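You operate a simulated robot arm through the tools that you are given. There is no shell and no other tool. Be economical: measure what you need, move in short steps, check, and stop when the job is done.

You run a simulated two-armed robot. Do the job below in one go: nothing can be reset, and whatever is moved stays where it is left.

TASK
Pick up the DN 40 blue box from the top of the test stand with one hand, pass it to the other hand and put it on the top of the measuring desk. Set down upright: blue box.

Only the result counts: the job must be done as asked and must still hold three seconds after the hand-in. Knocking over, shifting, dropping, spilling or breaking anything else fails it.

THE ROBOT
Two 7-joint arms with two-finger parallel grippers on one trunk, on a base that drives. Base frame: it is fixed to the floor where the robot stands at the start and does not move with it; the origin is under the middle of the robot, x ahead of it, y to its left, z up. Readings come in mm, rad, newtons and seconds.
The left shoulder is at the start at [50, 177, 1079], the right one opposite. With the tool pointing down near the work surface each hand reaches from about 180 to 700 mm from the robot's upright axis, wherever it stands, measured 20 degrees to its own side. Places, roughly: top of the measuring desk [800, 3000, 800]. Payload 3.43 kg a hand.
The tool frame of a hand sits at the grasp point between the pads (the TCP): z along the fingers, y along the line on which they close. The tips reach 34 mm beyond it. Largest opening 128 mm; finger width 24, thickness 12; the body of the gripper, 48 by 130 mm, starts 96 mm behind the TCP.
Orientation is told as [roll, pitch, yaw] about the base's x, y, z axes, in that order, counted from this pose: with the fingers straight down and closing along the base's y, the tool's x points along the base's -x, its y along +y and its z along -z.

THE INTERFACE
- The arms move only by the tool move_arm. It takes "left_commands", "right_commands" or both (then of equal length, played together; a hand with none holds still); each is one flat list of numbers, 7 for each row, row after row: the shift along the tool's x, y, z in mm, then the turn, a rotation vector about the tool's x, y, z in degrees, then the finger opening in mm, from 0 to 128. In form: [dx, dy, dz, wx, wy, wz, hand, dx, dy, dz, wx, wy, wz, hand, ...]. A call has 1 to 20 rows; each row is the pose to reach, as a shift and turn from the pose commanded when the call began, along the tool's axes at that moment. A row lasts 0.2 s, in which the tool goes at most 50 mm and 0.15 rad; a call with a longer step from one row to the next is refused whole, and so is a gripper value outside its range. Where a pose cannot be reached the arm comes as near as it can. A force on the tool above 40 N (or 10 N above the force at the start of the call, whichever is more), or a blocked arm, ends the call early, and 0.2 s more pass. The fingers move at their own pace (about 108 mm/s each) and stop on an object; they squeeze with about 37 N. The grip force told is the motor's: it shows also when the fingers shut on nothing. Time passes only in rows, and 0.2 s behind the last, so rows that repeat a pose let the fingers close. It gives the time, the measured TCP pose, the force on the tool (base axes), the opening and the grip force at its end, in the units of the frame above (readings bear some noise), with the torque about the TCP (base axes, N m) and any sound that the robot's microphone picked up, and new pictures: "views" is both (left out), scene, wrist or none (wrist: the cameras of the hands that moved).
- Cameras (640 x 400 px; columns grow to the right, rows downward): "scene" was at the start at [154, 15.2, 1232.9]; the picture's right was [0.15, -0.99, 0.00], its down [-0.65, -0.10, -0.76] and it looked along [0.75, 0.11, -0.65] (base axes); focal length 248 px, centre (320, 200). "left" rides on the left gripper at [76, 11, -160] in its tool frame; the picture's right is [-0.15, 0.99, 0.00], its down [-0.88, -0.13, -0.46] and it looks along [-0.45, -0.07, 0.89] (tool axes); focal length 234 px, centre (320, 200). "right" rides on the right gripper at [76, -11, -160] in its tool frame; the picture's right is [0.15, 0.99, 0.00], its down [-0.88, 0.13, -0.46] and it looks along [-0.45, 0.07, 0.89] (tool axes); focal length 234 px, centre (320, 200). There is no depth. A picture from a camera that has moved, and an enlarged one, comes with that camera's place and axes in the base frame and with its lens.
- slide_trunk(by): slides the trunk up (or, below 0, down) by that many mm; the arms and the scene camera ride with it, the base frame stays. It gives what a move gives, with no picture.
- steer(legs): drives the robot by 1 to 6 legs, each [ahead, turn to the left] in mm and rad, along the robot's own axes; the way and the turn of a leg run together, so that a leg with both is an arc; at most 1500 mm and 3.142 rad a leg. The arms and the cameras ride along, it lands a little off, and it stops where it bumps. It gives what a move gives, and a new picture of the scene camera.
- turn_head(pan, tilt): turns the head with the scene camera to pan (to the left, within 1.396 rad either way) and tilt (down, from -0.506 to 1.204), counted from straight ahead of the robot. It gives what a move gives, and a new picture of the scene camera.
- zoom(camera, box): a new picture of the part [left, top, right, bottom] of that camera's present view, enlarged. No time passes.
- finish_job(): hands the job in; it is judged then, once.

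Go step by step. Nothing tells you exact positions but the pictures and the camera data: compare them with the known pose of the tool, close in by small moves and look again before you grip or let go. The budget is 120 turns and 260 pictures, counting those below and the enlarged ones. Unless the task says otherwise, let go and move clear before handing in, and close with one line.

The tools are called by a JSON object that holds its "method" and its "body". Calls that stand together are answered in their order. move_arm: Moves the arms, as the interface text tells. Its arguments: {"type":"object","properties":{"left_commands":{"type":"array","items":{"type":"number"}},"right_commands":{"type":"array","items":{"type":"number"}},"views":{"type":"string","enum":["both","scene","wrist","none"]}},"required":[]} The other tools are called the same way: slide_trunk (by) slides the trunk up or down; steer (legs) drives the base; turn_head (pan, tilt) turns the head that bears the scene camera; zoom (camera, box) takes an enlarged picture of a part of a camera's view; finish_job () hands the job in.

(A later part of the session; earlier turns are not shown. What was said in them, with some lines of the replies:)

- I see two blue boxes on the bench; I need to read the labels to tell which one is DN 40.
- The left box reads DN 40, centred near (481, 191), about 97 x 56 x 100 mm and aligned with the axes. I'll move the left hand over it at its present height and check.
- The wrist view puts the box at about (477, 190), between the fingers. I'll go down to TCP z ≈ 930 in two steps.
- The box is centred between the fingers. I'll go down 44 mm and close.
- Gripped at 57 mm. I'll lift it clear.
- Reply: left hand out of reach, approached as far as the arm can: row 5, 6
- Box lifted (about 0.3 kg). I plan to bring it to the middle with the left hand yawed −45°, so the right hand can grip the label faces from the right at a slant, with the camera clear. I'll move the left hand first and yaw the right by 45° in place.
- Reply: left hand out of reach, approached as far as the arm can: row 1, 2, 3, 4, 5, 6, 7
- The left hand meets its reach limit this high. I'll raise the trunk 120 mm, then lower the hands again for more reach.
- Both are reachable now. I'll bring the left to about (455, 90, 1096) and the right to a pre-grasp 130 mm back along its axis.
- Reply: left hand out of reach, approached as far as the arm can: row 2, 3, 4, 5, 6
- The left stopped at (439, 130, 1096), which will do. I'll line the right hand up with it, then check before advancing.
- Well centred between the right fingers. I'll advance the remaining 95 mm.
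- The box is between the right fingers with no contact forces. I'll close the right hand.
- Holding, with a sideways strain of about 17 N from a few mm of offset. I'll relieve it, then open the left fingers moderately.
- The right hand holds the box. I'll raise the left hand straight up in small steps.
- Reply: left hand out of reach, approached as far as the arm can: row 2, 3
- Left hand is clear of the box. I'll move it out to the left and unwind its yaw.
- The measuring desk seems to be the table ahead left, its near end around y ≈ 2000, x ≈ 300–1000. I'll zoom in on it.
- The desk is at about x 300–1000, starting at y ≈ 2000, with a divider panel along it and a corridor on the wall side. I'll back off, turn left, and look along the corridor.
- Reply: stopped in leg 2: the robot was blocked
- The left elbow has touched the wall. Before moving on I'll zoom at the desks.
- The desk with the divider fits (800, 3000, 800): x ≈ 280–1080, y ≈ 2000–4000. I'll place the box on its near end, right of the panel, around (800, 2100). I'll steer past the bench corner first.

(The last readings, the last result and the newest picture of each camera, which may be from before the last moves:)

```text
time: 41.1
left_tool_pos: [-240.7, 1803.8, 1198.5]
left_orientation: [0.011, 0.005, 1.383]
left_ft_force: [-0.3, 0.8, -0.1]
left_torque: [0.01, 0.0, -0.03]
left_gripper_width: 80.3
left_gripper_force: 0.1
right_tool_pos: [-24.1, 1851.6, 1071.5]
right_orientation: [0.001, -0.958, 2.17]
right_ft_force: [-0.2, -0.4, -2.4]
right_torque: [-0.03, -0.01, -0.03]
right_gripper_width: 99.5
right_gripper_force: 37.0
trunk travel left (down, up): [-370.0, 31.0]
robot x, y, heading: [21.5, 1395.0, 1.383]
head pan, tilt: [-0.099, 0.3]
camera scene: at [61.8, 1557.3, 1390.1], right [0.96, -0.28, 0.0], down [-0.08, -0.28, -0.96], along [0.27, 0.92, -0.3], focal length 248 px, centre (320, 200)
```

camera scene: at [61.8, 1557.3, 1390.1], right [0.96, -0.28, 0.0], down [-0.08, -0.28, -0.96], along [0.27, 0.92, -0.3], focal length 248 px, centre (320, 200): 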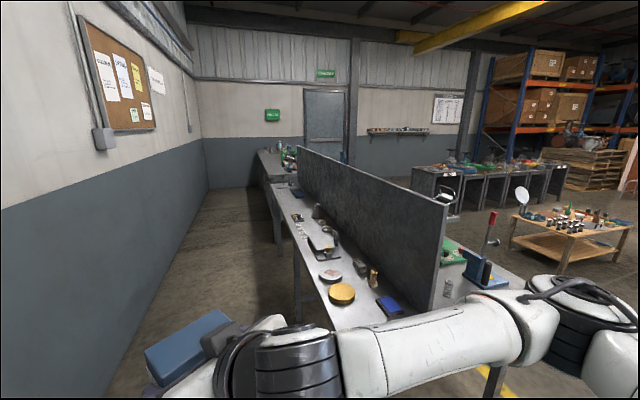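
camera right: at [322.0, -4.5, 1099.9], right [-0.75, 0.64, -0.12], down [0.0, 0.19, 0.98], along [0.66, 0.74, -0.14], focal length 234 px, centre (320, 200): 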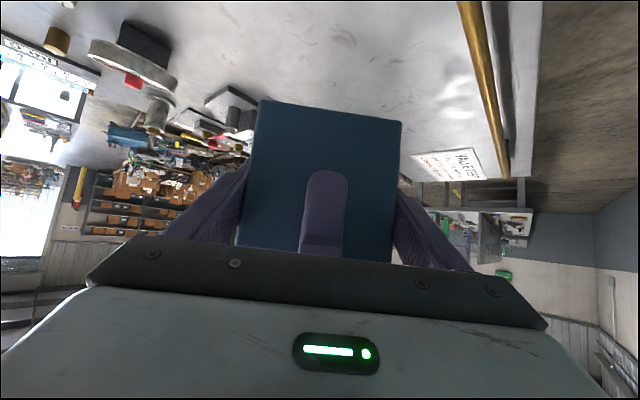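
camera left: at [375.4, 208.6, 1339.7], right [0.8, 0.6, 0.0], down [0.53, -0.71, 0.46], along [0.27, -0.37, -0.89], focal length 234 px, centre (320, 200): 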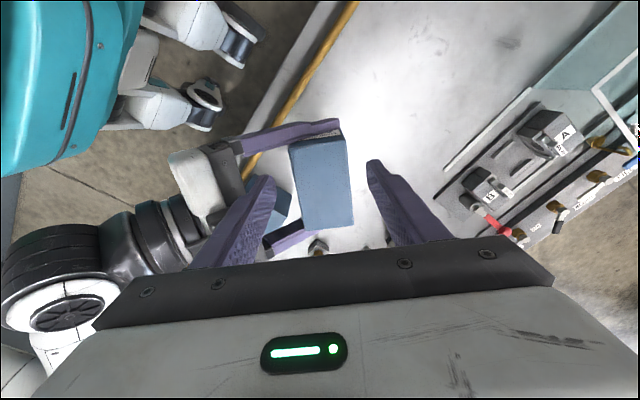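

Good view: panel starts near (605, 2110), top z ≈ 1180. Now I'll turn right and drive along the desk's near end.

{"method": "steer", "body": {"legs": [[0, -1.383], [900, 0]]}}

{"method": "turn_head", "body": {"pan": 1.2, "tilt": 0.5}}

```text
time: 49.3
left_tool_pos: [1272.0, 1702.5, 1199.1]
left_orientation: [0.01, 0.002, -0.016]
left_ft_force: [0.8, -0.2, 1.0]
left_torque: [0.01, -0.02, 0.03]
left_gripper_width: 80.1
left_gripper_force: 0.0
right_tool_pos: [1353.8, 1497.8, 1071.0]
right_orientation: [0.001, -0.958, 0.773]
right_ft_force: [0.5, -0.7, -2.6]
right_torque: [0.02, 0.01, -0.01]
right_gripper_width: 99.7
right_gripper_force: 37.1
trunk travel left (down, up): [-370.0, 31.0]
robot x, y, heading: [910.1, 1374.6, -0.024]
head pan, tilt: [-0.099, 0.3]
camera scene: at [1076.9, 1365.8, 1390.0], right [-0.12, -0.99, 0.0], down [-0.29, 0.03, -0.96], along [0.95, -0.11, -0.3], focal length 248 px, centre (320, 200)
```

scene: 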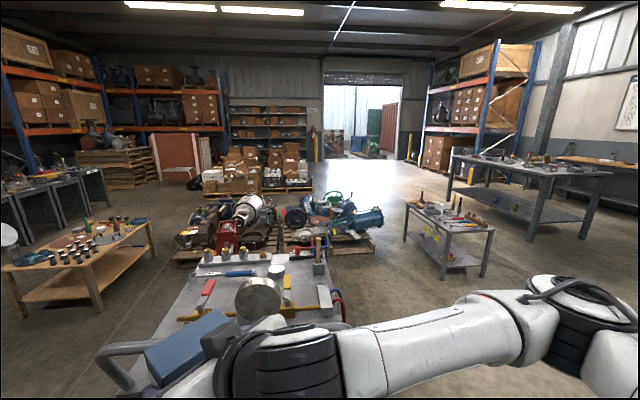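

```text
time: 50.7
left_tool_pos: [1272.0, 1702.5, 1199.7]
left_orientation: [0.011, 0.004, -0.016]
left_ft_force: [0.0, 1.3, 0.3]
left_torque: [0.0, 0.02, -0.01]
left_gripper_width: 79.7
left_gripper_force: 0.0
right_tool_pos: [1355.0, 1497.4, 1071.2]
right_orientation: [0.0, -0.959, 0.772]
right_ft_force: [0.2, 0.4, -1.9]
right_torque: [0.03, 0.01, -0.05]
right_gripper_width: 99.5
right_gripper_force: 37.0
trunk travel left (down, up): [-370.0, 31.0]
robot x, y, heading: [915.8, 1375.6, -0.018]
head pan, tilt: [1.201, 0.499]
camera scene: at [1018.4, 1461.0, 1371.7], right [0.93, -0.38, 0.0], down [-0.18, -0.44, -0.88], along [0.33, 0.81, -0.48], focal length 248 px, centre (320, 200)
```

scene: 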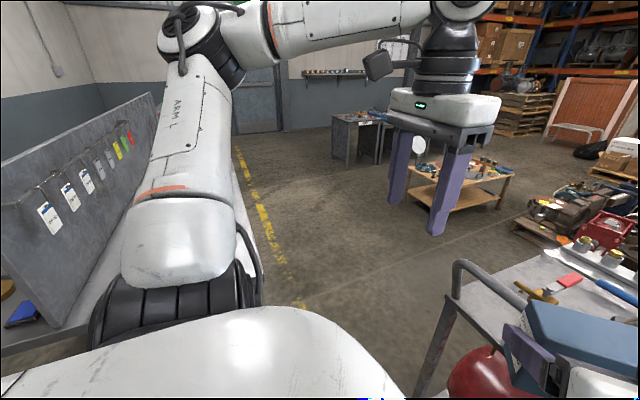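

The trolley handle is ahead near (1530, 1770) and below the hands. I'll turn left in place to face the desk.

{"method": "steer", "body": {"legs": [[0, 1.589]]}}

{"method": "turn_head", "body": {"pan": 0.1, "tilt": 0.6}}

```text
time: 55.0
left_tool_pos: [575.5, 1722.5, 1199.0]
left_orientation: [0.009, 0.006, 1.584]
left_ft_force: [-0.6, -0.5, 0.5]
left_torque: [0.01, -0.02, 0.01]
left_gripper_width: 80.2
left_gripper_force: 0.1
right_tool_pos: [779.0, 1812.3, 1072.1]
right_orientation: [0.0, -0.957, 2.37]
right_ft_force: [-0.5, 0.1, -2.2]
right_torque: [-0.04, -0.03, 0.01]
right_gripper_width: 99.8
right_gripper_force: 36.5
trunk travel left (down, up): [-370.0, 31.0]
robot x, y, heading: [916.3, 1377.0, 1.576]
head pan, tilt: [1.201, 0.499]
camera scene: at [827.7, 1480.2, 1371.7], right [0.35, 0.94, 0.0], down [0.45, -0.17, -0.88], along [-0.82, 0.31, -0.48], focal length 248 px, centre (320, 200)
```

scene: 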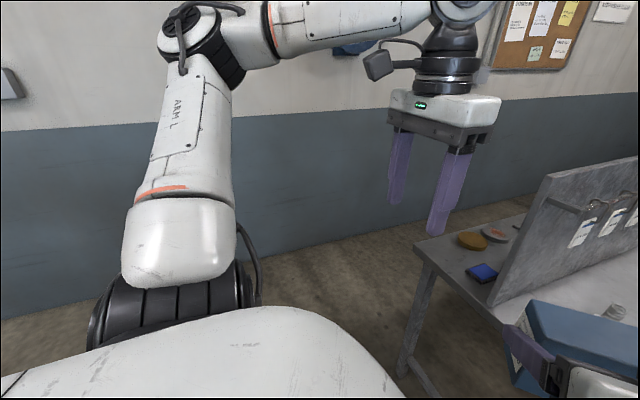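

```text
time: 56.4
left_tool_pos: [576.3, 1724.1, 1198.7]
left_orientation: [0.01, 0.002, 1.582]
left_ft_force: [-0.4, 0.4, 0.6]
left_torque: [-0.01, -0.01, -0.02]
left_gripper_width: 79.9
left_gripper_force: 0.0
right_tool_pos: [779.0, 1811.2, 1072.1]
right_orientation: [0.0, -0.958, 2.372]
right_ft_force: [0.2, 0.9, -1.9]
right_torque: [0.0, -0.03, 0.01]
right_gripper_width: 99.7
right_gripper_force: 36.7
trunk travel left (down, up): [-370.0, 31.0]
robot x, y, heading: [914.3, 1373.7, 1.58]
head pan, tilt: [0.099, 0.6]
camera scene: at [903.3, 1536.0, 1362.6], right [0.99, 0.11, 0.0], down [0.06, -0.56, -0.83], along [-0.09, 0.82, -0.56], focal length 248 px, centre (320, 200)
```

scene: 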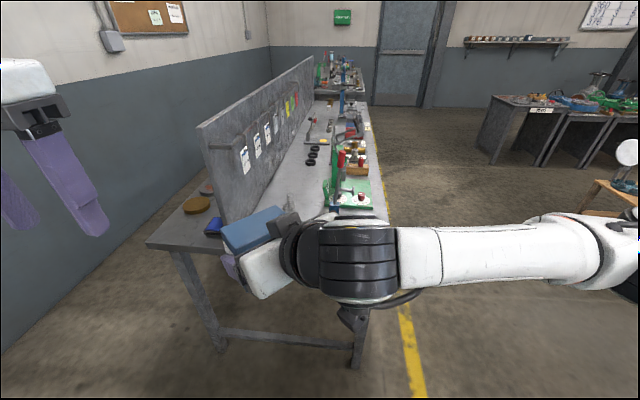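

The arm hides the target area from the scene camera. I'll use the wrist cameras.

{"method": "zoom", "body": {"camera": "right", "box": [0, 0, 640, 400]}}

{"method": "zoom", "body": {"camera": "left", "box": [0, 0, 640, 400]}}

{"method": "turn_head", "body": {"pan": -0.5, "tilt": 0.5}}

```text
1.00 times, centred on (320, 200) of right
camera zoom: at [911.7, 1697.4, 1100.2], right [-0.63, -0.77, -0.12], down [-0.19, 0.0, 0.98], along [-0.75, 0.64, -0.14], focal length 234 px, centre (320, 200)
```

zoom: 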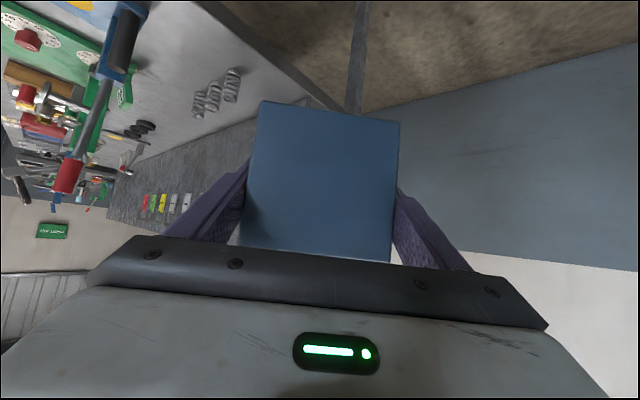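

```text
1.00 times, centred on (320, 200) of left
camera zoom: at [566.4, 1647.6, 1359.3], right [-0.99, 0.13, 0.01], down [0.12, 0.88, 0.45], along [0.05, 0.45, -0.89], focal length 234 px, centre (320, 200)
```

zoom: 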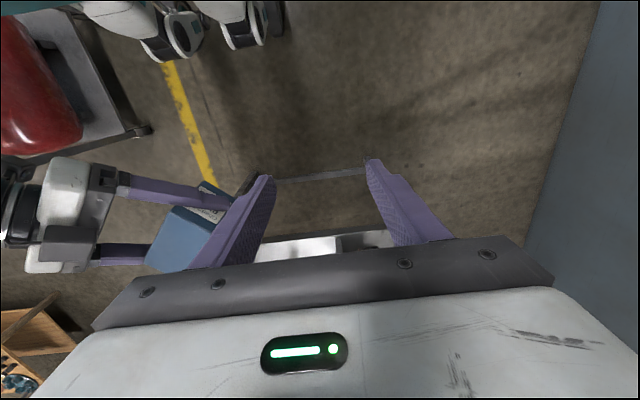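

```text
time: 57.4
left_tool_pos: [575.2, 1723.7, 1199.1]
left_orientation: [0.011, 0.002, 1.582]
left_ft_force: [0.0, -0.6, -0.1]
left_torque: [-0.01, -0.02, 0.02]
left_gripper_width: 79.9
left_gripper_force: 0.0
right_tool_pos: [778.9, 1812.9, 1071.2]
right_orientation: [0.001, -0.956, 2.37]
right_ft_force: [-0.1, -0.3, -2.4]
right_torque: [-0.01, -0.04, 0.03]
right_gripper_width: 99.7
right_gripper_force: 37.0
trunk travel left (down, up): [-370.0, 31.0]
robot x, y, heading: [911.9, 1373.3, 1.58]
head pan, tilt: [-0.499, 0.499]
camera scene: at [955.7, 1528.5, 1371.7], right [0.88, -0.47, 0.0], down [-0.22, -0.42, -0.88], along [0.41, 0.78, -0.48], focal length 248 px, centre (320, 200)
```

scene: 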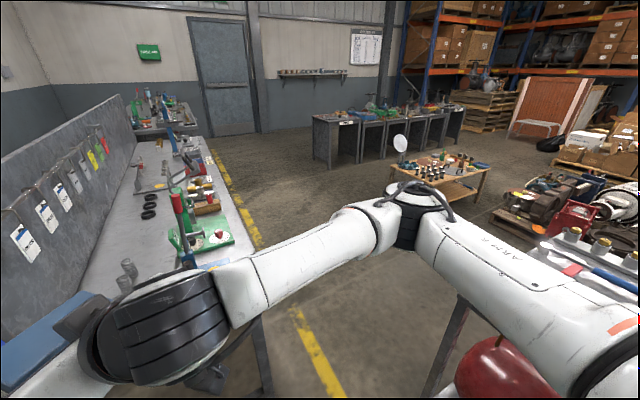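

Free spot: x ≈ 640–840, y ≈ 2035–2160, short of the springs (y ≈ 2170) and the blue device (x > 860). I'll aim the box at (745, 2098): tuck the left hand back, drive ahead 250.

{"method": "move_arm", "body": {"left_commands": [40, 0, 0, 0, 0, 0, 80, 80, 0, 0, 0, 0, 0, 80, 80, 0, 0, 0, 0, 0, 80], "views": "none"}}

{"method": "steer", "body": {"legs": [[245, 0]]}}

{"method": "zoom", "body": {"camera": "right", "box": [0, 0, 640, 400]}}

{"method": "zoom", "body": {"camera": "left", "box": [0, 0, 640, 400]}}

```text
time: 58.1
left_tool_pos: [575.6, 1642.8, 1200.1]
left_orientation: [0.012, 0.003, 1.584]
left_ft_force: [-0.1, -0.7, -0.7]
left_torque: [0.0, 0.05, -0.02]
left_gripper_width: 80.1
left_gripper_force: 0.1
right_tool_pos: [779.0, 1811.4, 1071.7]
right_orientation: [0.003, -0.959, 2.37]
right_ft_force: [0.5, 0.0, -2.0]
right_torque: [-0.02, 0.02, 0.01]
right_gripper_width: 99.7
right_gripper_force: 37.0
trunk travel left (down, up): [-370.0, 31.0]
robot x, y, heading: [909.6, 1372.7, 1.586]
head pan, tilt: [-0.499, 0.499]
```

```text
time: 59.9
left_tool_pos: [572.5, 1885.2, 1200.2]
left_orientation: [0.01, 0.004, 1.585]
left_ft_force: [-0.2, -0.1, 0.2]
left_torque: [-0.01, -0.01, 0.0]
left_gripper_width: 79.9
left_gripper_force: 0.2
right_tool_pos: [774.2, 2055.4, 1070.5]
right_orientation: [0.002, -0.958, 2.371]
right_ft_force: [-0.2, 0.7, -1.3]
right_torque: [-0.04, -0.03, 0.01]
right_gripper_width: 99.5
right_gripper_force: 37.1
trunk travel left (down, up): [-370.0, 31.0]
robot x, y, heading: [909.2, 1617.3, 1.579]
head pan, tilt: [-0.499, 0.499]
camera scene: at [952.6, 1771.6, 1371.6], right [0.88, -0.47, 0.0], down [-0.22, -0.42, -0.88], along [0.41, 0.78, -0.48], focal length 248 px, centre (320, 200)
```

scene: 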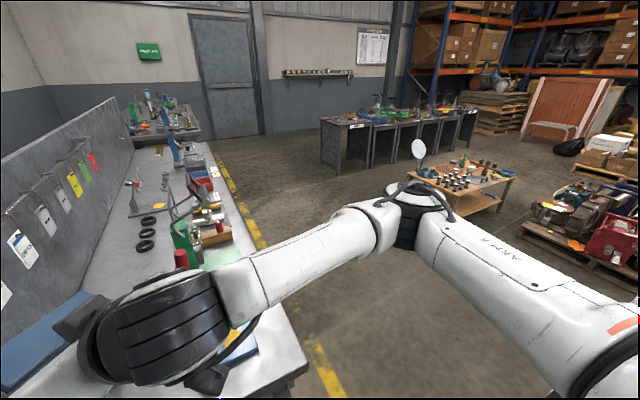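

```text
1.00 times, centred on (320, 200) of right
camera zoom: at [908.2, 1940.1, 1100.0], right [-0.63, -0.77, -0.12], down [-0.19, 0.0, 0.98], along [-0.76, 0.64, -0.14], focal length 234 px, centre (320, 200)
```

zoom: 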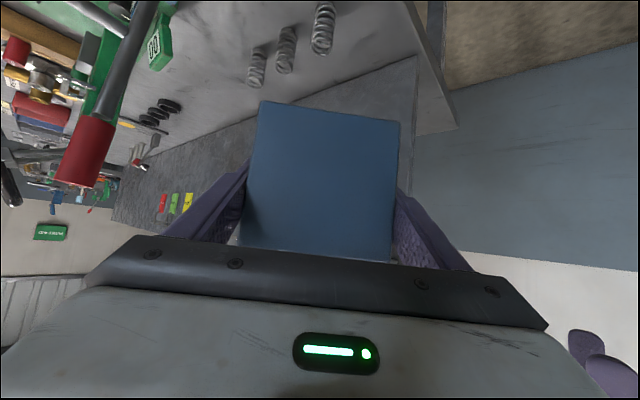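

```text
1.00 times, centred on (320, 200) of left
camera zoom: at [564.1, 1809.8, 1360.3], right [-0.99, 0.13, 0.01], down [0.12, 0.88, 0.45], along [0.05, 0.45, -0.89], focal length 234 px, centre (320, 200)
```

zoom: 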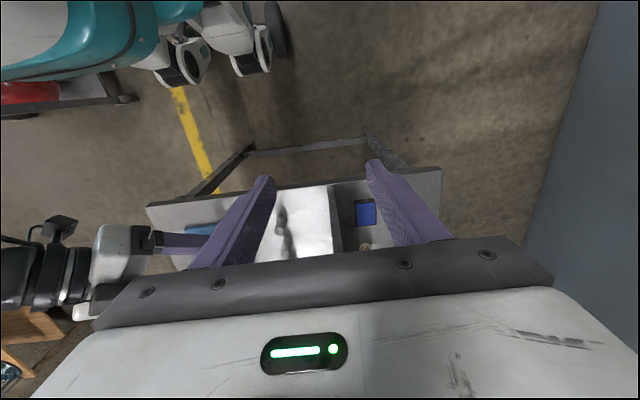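

The nearest spring is nearer than I thought, around (710, 2130). I'll zoom in to map the free area accurately.

{"method": "zoom", "body": {"camera": "left", "box": [130, 150, 370, 290]}}

{"method": "turn_head", "body": {"pan": 0.6, "tilt": 0.85}}

```text
2.67 times, centred on (250, 220) of left
camera zoom: at [564.1, 1809.8, 1360.3], right [-0.99, 0.13, 0.01], down [0.12, 0.88, 0.45], along [0.05, 0.45, -0.89], focal length 624 px, centre (507, 147)
```

zoom: 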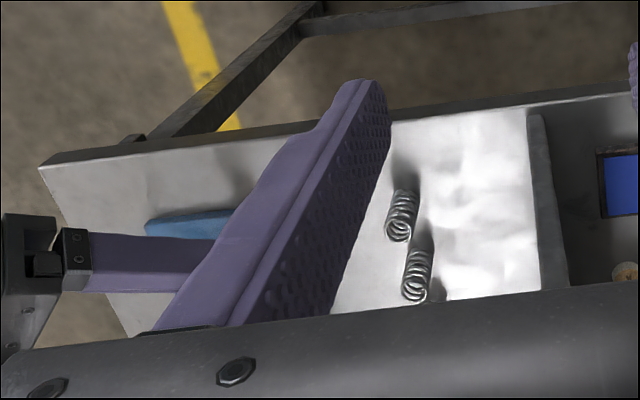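

```text
time: 61.3
left_tool_pos: [572.8, 1884.0, 1200.5]
left_orientation: [0.011, 0.004, 1.585]
left_ft_force: [0.1, 0.1, 0.1]
left_torque: [0.02, 0.02, -0.03]
left_gripper_width: 80.0
left_gripper_force: 0.1
right_tool_pos: [775.5, 2054.2, 1070.8]
right_orientation: [0.001, -0.96, 2.372]
right_ft_force: [0.6, -0.3, -2.2]
right_torque: [-0.01, -0.04, 0.0]
right_gripper_width: 99.7
right_gripper_force: 37.0
trunk travel left (down, up): [-370.0, 31.0]
robot x, y, heading: [911.0, 1617.5, 1.584]
head pan, tilt: [0.6, 0.85]
camera scene: at [865.2, 1754.5, 1341.7], right [0.82, 0.57, 0.0], down [0.43, -0.61, -0.66], along [-0.38, 0.54, -0.75], focal length 248 px, centre (320, 200)
```

scene: 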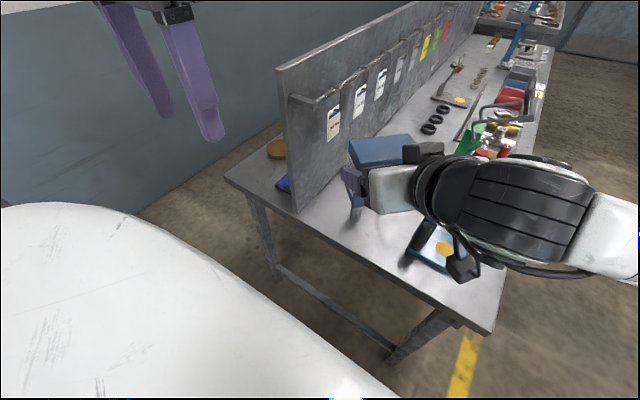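

I see the near edge at y ≈ 2050, a spring at (708, 2135) and the blue device at x ≥ 860, y ≥ 2115. The best spot is the front strip around (785, 2088) with the hand pointing straight ahead, so I'll yaw the right hand −46° at this height.

{"method": "move_arm", "body": {"right_commands": [-1.5, -5.1, 2.1, 6.27, 0, 4.38, 85, -3, -10.2, 4.3, 12.5, 0, 8.77, 85, -4.5, -15.3, 6.4, 18.8, 0, 13.15, 85, -6, -20.5, 8.6, 25.1, 0, 17.5, 85, -7.5, -25.6, 10.7, 31.3, 0, 21.9, 85, -9, -30.7, 12.9, 37.6, 0, 26.3, 85, -9, -30.7, 12.9, 37.6, 0, 26.3, 85]}}

```text
time: 62.9
left_tool_pos: [573.4, 1884.9, 1200.3]
left_orientation: [0.01, 0.002, 1.586]
left_ft_force: [0.7, 0.1, -0.1]
left_torque: [0.01, -0.01, 0.02]
left_gripper_width: 80.2
left_gripper_force: 0.1
right_tool_pos: [783.8, 2086.0, 1071.1]
right_orientation: [-0.003, -0.962, 1.571]
right_ft_force: [0.3, -0.3, -1.7]
right_torque: [-0.03, 0.02, 0.0]
right_gripper_width: 99.4
right_gripper_force: 37.0
trunk travel left (down, up): [-370.0, 31.0]
robot x, y, heading: [906.7, 1617.1, 1.58]
head pan, tilt: [0.6, 0.85]
camera scene: at [865.4, 1754.5, 1341.7], right [0.82, 0.58, 0.0], down [0.43, -0.61, -0.66], along [-0.38, 0.54, -0.75], focal length 248 px, centre (320, 200)
camera right: at [796.6, 1910.4, 1099.7], right [-0.99, -0.08, -0.12], down [-0.13, 0.13, 0.98], along [-0.07, 0.99, -0.14], focal length 234 px, centre (320, 200)
```

scene: 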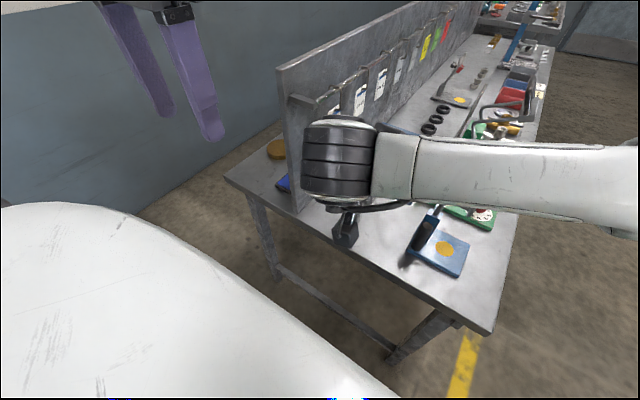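
right: 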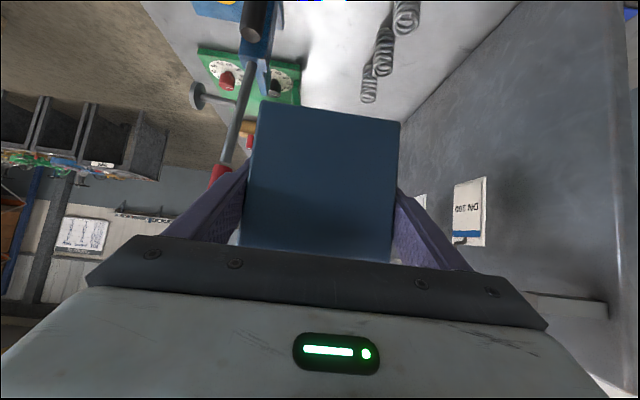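

The spot ahead is clear and the springs are further back. I'll lower the trunk 190 mm.

{"method": "slide_trunk", "body": {"by": -190}}

{"method": "zoom", "body": {"camera": "right", "box": [0, 0, 640, 400]}}

{"method": "zoom", "body": {"camera": "left", "box": [0, 100, 480, 400]}}

{"method": "turn_head", "body": {"pan": 0.7, "tilt": 0.7}}

```text
time: 65.0
left_tool_pos: [572.8, 1883.5, 1010.3]
left_orientation: [0.012, 0.003, 1.584]
left_ft_force: [-0.3, -0.9, 0.6]
left_torque: [-0.02, 0.01, 0.0]
left_gripper_width: 80.1
left_gripper_force: 0.1
right_tool_pos: [784.9, 2085.5, 881.4]
right_orientation: [-0.003, -0.959, 1.574]
right_ft_force: [0.0, -0.6, -2.6]
right_torque: [-0.01, -0.01, 0.01]
right_gripper_width: 99.3
right_gripper_force: 37.1
trunk travel left (down, up): [-180.0, 221.0]
robot x, y, heading: [912.6, 1618.3, 1.586]
head pan, tilt: [0.6, 0.85]
```

```text
1.00 times, centred on (320, 200) of right
camera zoom: at [796.6, 1910.4, 909.9], right [-0.99, -0.09, -0.12], down [-0.13, 0.13, 0.98], along [-0.07, 0.99, -0.14], focal length 234 px, centre (320, 200)
```

zoom: 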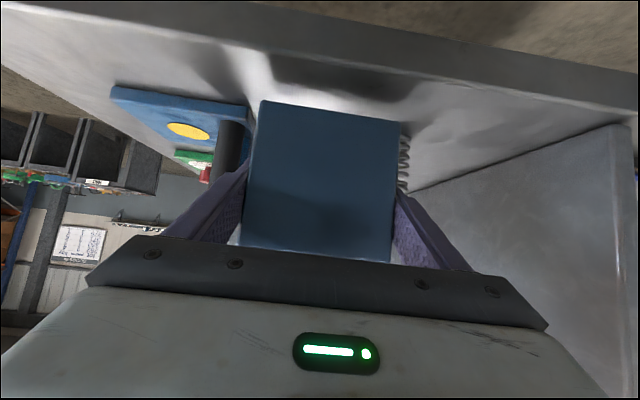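

```text
1.33 times, centred on (240, 250) of left
camera zoom: at [564.2, 1809.0, 1170.6], right [-0.99, 0.13, 0.01], down [0.12, 0.88, 0.45], along [0.05, 0.45, -0.89], focal length 312 px, centre (427, 133)
```

zoom: 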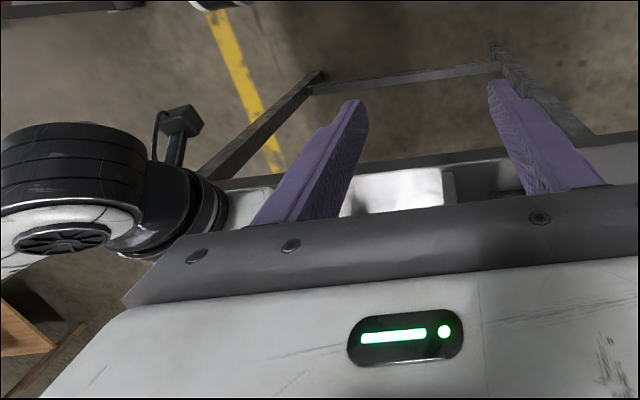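

```text
time: 65.7
left_tool_pos: [572.9, 1884.3, 1010.6]
left_orientation: [0.011, 0.004, 1.585]
left_ft_force: [-0.5, 0.3, 1.2]
left_torque: [-0.03, 0.03, 0.03]
left_gripper_width: 80.1
left_gripper_force: 0.0
right_tool_pos: [785.1, 2085.0, 881.2]
right_orientation: [-0.001, -0.958, 1.575]
right_ft_force: [-0.3, -0.2, -1.6]
right_torque: [0.0, -0.02, 0.03]
right_gripper_width: 99.6
right_gripper_force: 36.8
trunk travel left (down, up): [-180.0, 221.0]
robot x, y, heading: [908.6, 1617.9, 1.585]
head pan, tilt: [0.7, 0.7]
camera scene: at [854.6, 1754.8, 1163.9], right [0.76, 0.65, 0.0], down [0.42, -0.49, -0.76], along [-0.5, 0.58, -0.64], focal length 248 px, centre (320, 200)
```

scene: 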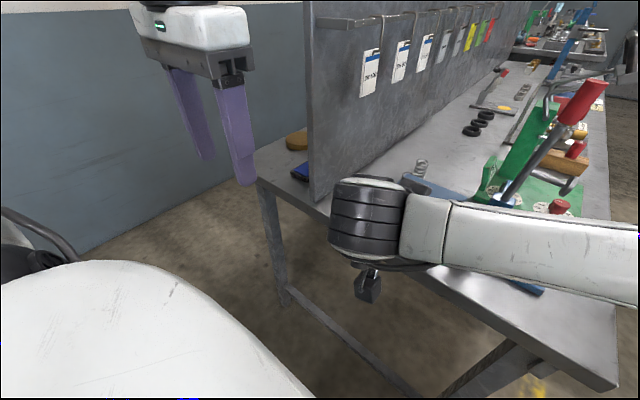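

Edge at y ≈ 2048; the box sits just inside it and clear of the post and springs. I'll nudge slightly and lower 18 mm.

{"method": "move_arm", "body": {"right_commands": [-1.7, 4, 2.5, 0, 0, 0, 85, 6.5, 4, 8.2, 0, 0, 0, 85, 13, 4, 12.8, 0, 0, 0, 85, 13, 4, 12.8, 0, 0, 0, 85], "views": "wrist"}}

```text
time: 66.7
left_tool_pos: [573.3, 1884.2, 1010.0]
left_orientation: [0.01, 0.003, 1.585]
left_ft_force: [0.3, 0.6, 0.2]
left_torque: [-0.01, 0.0, -0.01]
left_gripper_width: 80.3
left_gripper_force: 0.1
right_tool_pos: [779.7, 2088.6, 863.4]
right_orientation: [0.0, -0.958, 1.573]
right_ft_force: [0.3, 1.0, -1.0]
right_torque: [0.01, -0.01, -0.04]
right_gripper_width: 99.4
right_gripper_force: 37.2
trunk travel left (down, up): [-180.0, 221.0]
robot x, y, heading: [911.4, 1616.8, 1.584]
head pan, tilt: [0.7, 0.7]
camera right: at [792.0, 1913.3, 891.6], right [-0.99, -0.09, -0.12], down [-0.13, 0.13, 0.98], along [-0.07, 0.99, -0.14], focal length 234 px, centre (320, 200)
```

right: 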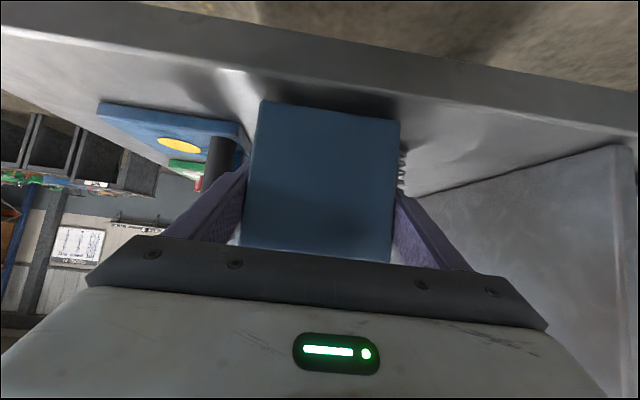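

About 8 mm of gap should remain. I'll lower in small steps and watch the force.

{"method": "move_arm", "body": {"right_commands": [2.5, 0, 1.7, 0, 0, 0, 85, 4, 0, 2.9, 0, 0, 0, 85, 5.7, 0, 4, 0, 0, 0, 85, 5.7, 0, 4, 0, 0, 0, 85], "views": "wrist"}}

```text
time: 67.7
left_tool_pos: [574.1, 1886.1, 1009.4]
left_orientation: [0.012, 0.003, 1.586]
left_ft_force: [-1.0, -0.8, -0.1]
left_torque: [-0.03, 0.01, -0.01]
left_gripper_width: 79.8
left_gripper_force: 0.0
right_tool_pos: [781.5, 2088.1, 855.7]
right_orientation: [-0.002, -0.961, 1.574]
right_ft_force: [0.6, 0.0, -2.7]
right_torque: [0.0, 0.0, 0.0]
right_gripper_width: 99.7
right_gripper_force: 36.8
trunk travel left (down, up): [-180.0, 221.0]
robot x, y, heading: [908.6, 1617.4, 1.587]
head pan, tilt: [0.7, 0.7]
camera right: at [793.3, 1913.3, 884.5], right [-0.99, -0.09, -0.12], down [-0.13, 0.13, 0.98], along [-0.07, 0.99, -0.14], focal length 234 px, centre (320, 200)
```

right: 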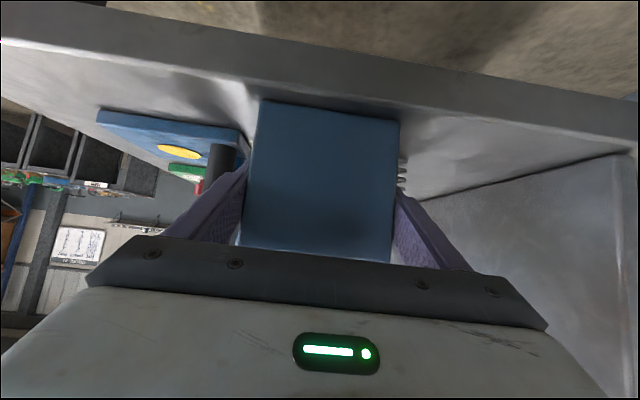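

No contact yet; a few more mm.

{"method": "move_arm", "body": {"right_commands": [0.8, 0, 0.57, 0, 0, 0, 85, 1.6, 0, 1.15, 0, 0, 0, 85, 2.5, 0, 1.7, 0, 0, 0, 85, 2.5, 0, 1.7, 0, 0, 0, 85], "views": "none"}}

```text
time: 68.7
left_tool_pos: [574.7, 1883.1, 1012.4]
left_orientation: [0.012, 0.001, 1.585]
left_ft_force: [-1.0, -0.3, -0.3]
left_torque: [-0.01, -0.03, 0.02]
left_gripper_width: 80.0
left_gripper_force: 0.1
right_tool_pos: [781.1, 2088.7, 856.4]
right_orientation: [0.0, -0.967, 1.57]
right_ft_force: [3.3, -4.2, 18.9]
right_torque: [-0.75, -0.39, 0.07]
right_gripper_width: 99.7
right_gripper_force: 37.4
trunk travel left (down, up): [-180.0, 221.0]
robot x, y, heading: [908.5, 1619.9, 1.585]
head pan, tilt: [0.7, 0.7]
```

Contact (19 N at z ≈ 856). I'll ease up 1 mm and check that the box is flat before releasing.

{"method": "move_arm", "body": {"right_commands": [-0.8, 0, -0.57, 0, 0, 0, 85, -0.8, 0, -0.57, 0, 0, 0, 85], "views": "wrist"}}

```text
time: 69.2
left_tool_pos: [572.7, 1884.2, 1012.0]
left_orientation: [0.012, 0.002, 1.585]
left_ft_force: [-0.6, -0.2, 0.2]
left_torque: [0.0, 0.02, 0.0]
left_gripper_width: 80.5
left_gripper_force: 0.0
right_tool_pos: [781.8, 2088.0, 855.2]
right_orientation: [-0.001, -0.962, 1.571]
right_ft_force: [3.5, -1.4, 15.2]
right_torque: [-0.03, -0.08, 0.0]
right_gripper_width: 99.7
right_gripper_force: 37.0
trunk travel left (down, up): [-180.0, 221.0]
robot x, y, heading: [907.7, 1615.9, 1.586]
head pan, tilt: [0.7, 0.7]
camera right: at [793.3, 1913.2, 883.8], right [-0.99, -0.08, -0.12], down [-0.13, 0.13, 0.98], along [-0.07, 0.99, -0.14], focal length 234 px, centre (320, 200)
```

right: 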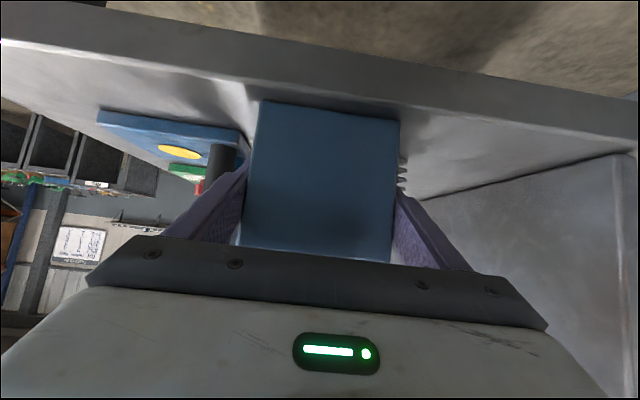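

Seated with near-zero torque. I'll open the right fingers to 112 mm.

{"method": "move_arm", "body": {"right_commands": [0, 0, 0, 0, 0, 0, 104, 0, 0, 0, 0, 0, 0, 112, 0, 0, 0, 0, 0, 0, 112], "views": "wrist"}}

```text
time: 70.0
left_tool_pos: [573.4, 1883.7, 1012.1]
left_orientation: [0.01, 0.004, 1.584]
left_ft_force: [-0.8, 0.1, -0.2]
left_torque: [-0.04, -0.03, -0.02]
left_gripper_width: 79.9
left_gripper_force: 0.2
right_tool_pos: [781.2, 2089.6, 853.6]
right_orientation: [0.0, -0.96, 1.575]
right_ft_force: [0.7, -0.9, -0.4]
right_torque: [-0.01, 0.02, -0.04]
right_gripper_width: 111.9
right_gripper_force: 0.1
trunk travel left (down, up): [-180.0, 221.0]
robot x, y, heading: [914.3, 1617.9, 1.587]
head pan, tilt: [0.7, 0.7]
camera right: at [792.9, 1913.6, 883.0], right [-0.99, -0.09, -0.12], down [-0.13, 0.13, 0.98], along [-0.07, 0.99, -0.14], focal length 234 px, centre (320, 200)
```

right: 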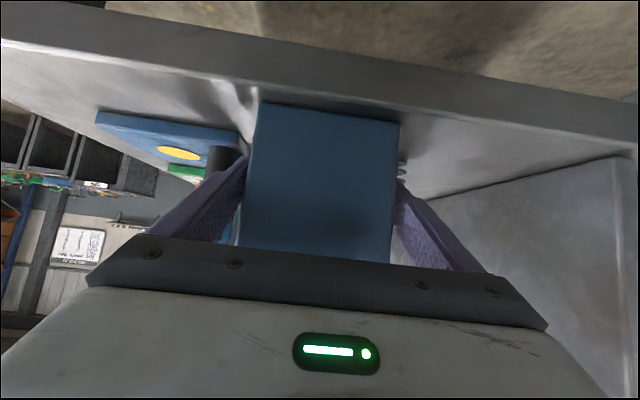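

Released with clearance on both sides. I'll withdraw along the tool axis, slowly at first.

{"method": "move_arm", "body": {"right_commands": [0, 0, -15, 0, 0, 0, 112, 0, 0, -35, 0, 0, 0, 112, 0, 0, -60, 0, 0, 0, 112, 0, 0, -90, 0, 0, 0, 112, 0, 0, -120, 0, 0, 0, 112, 0, 0, -120, 0, 0, 0, 112], "views": "both"}}

```text
time: 71.5
left_tool_pos: [573.5, 1884.6, 1010.3]
left_orientation: [0.01, 0.001, 1.585]
left_ft_force: [0.2, 0.0, -0.5]
left_torque: [-0.02, -0.01, 0.0]
left_gripper_width: 79.9
left_gripper_force: 0.0
right_tool_pos: [782.7, 1991.1, 924.5]
right_orientation: [0.0, -0.96, 1.571]
right_ft_force: [0.8, -0.4, -0.1]
right_torque: [0.03, -0.06, 0.01]
right_gripper_width: 112.0
right_gripper_force: 0.2
trunk travel left (down, up): [-180.0, 221.0]
robot x, y, heading: [911.6, 1617.5, 1.58]
head pan, tilt: [0.7, 0.7]
camera scene: at [854.6, 1754.6, 1164.0], right [0.76, 0.65, 0.0], down [0.42, -0.49, -0.76], along [-0.5, 0.58, -0.64], focal length 248 px, centre (320, 200)
camera right: at [794.0, 1815.3, 952.9], right [-0.99, -0.08, -0.12], down [-0.13, 0.13, 0.98], along [-0.07, 0.99, -0.14], focal length 234 px, centre (320, 200)
```

scene: 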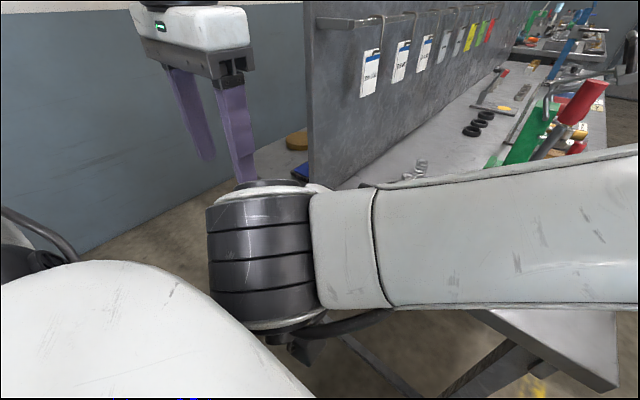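
right: 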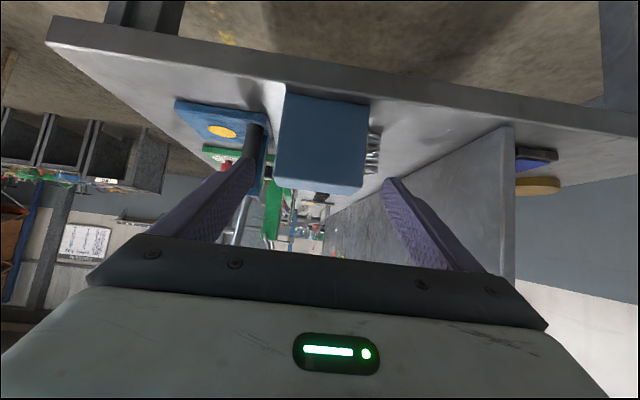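

The DN 40 blue box stands upright on the desk, the right hand is clear of it, and nothing else was disturbed. I'm handing in.

{"method": "finish_job", "body": {}}

```text
The job is handed in.
```

The DN 40 blue box was picked up with the left hand, passed to the right and set upright on the near end of the measuring desk, and the job is handed in. On the way, the left elbow touched the wall once and stopped the drive, but nothing was shifted or knocked over.
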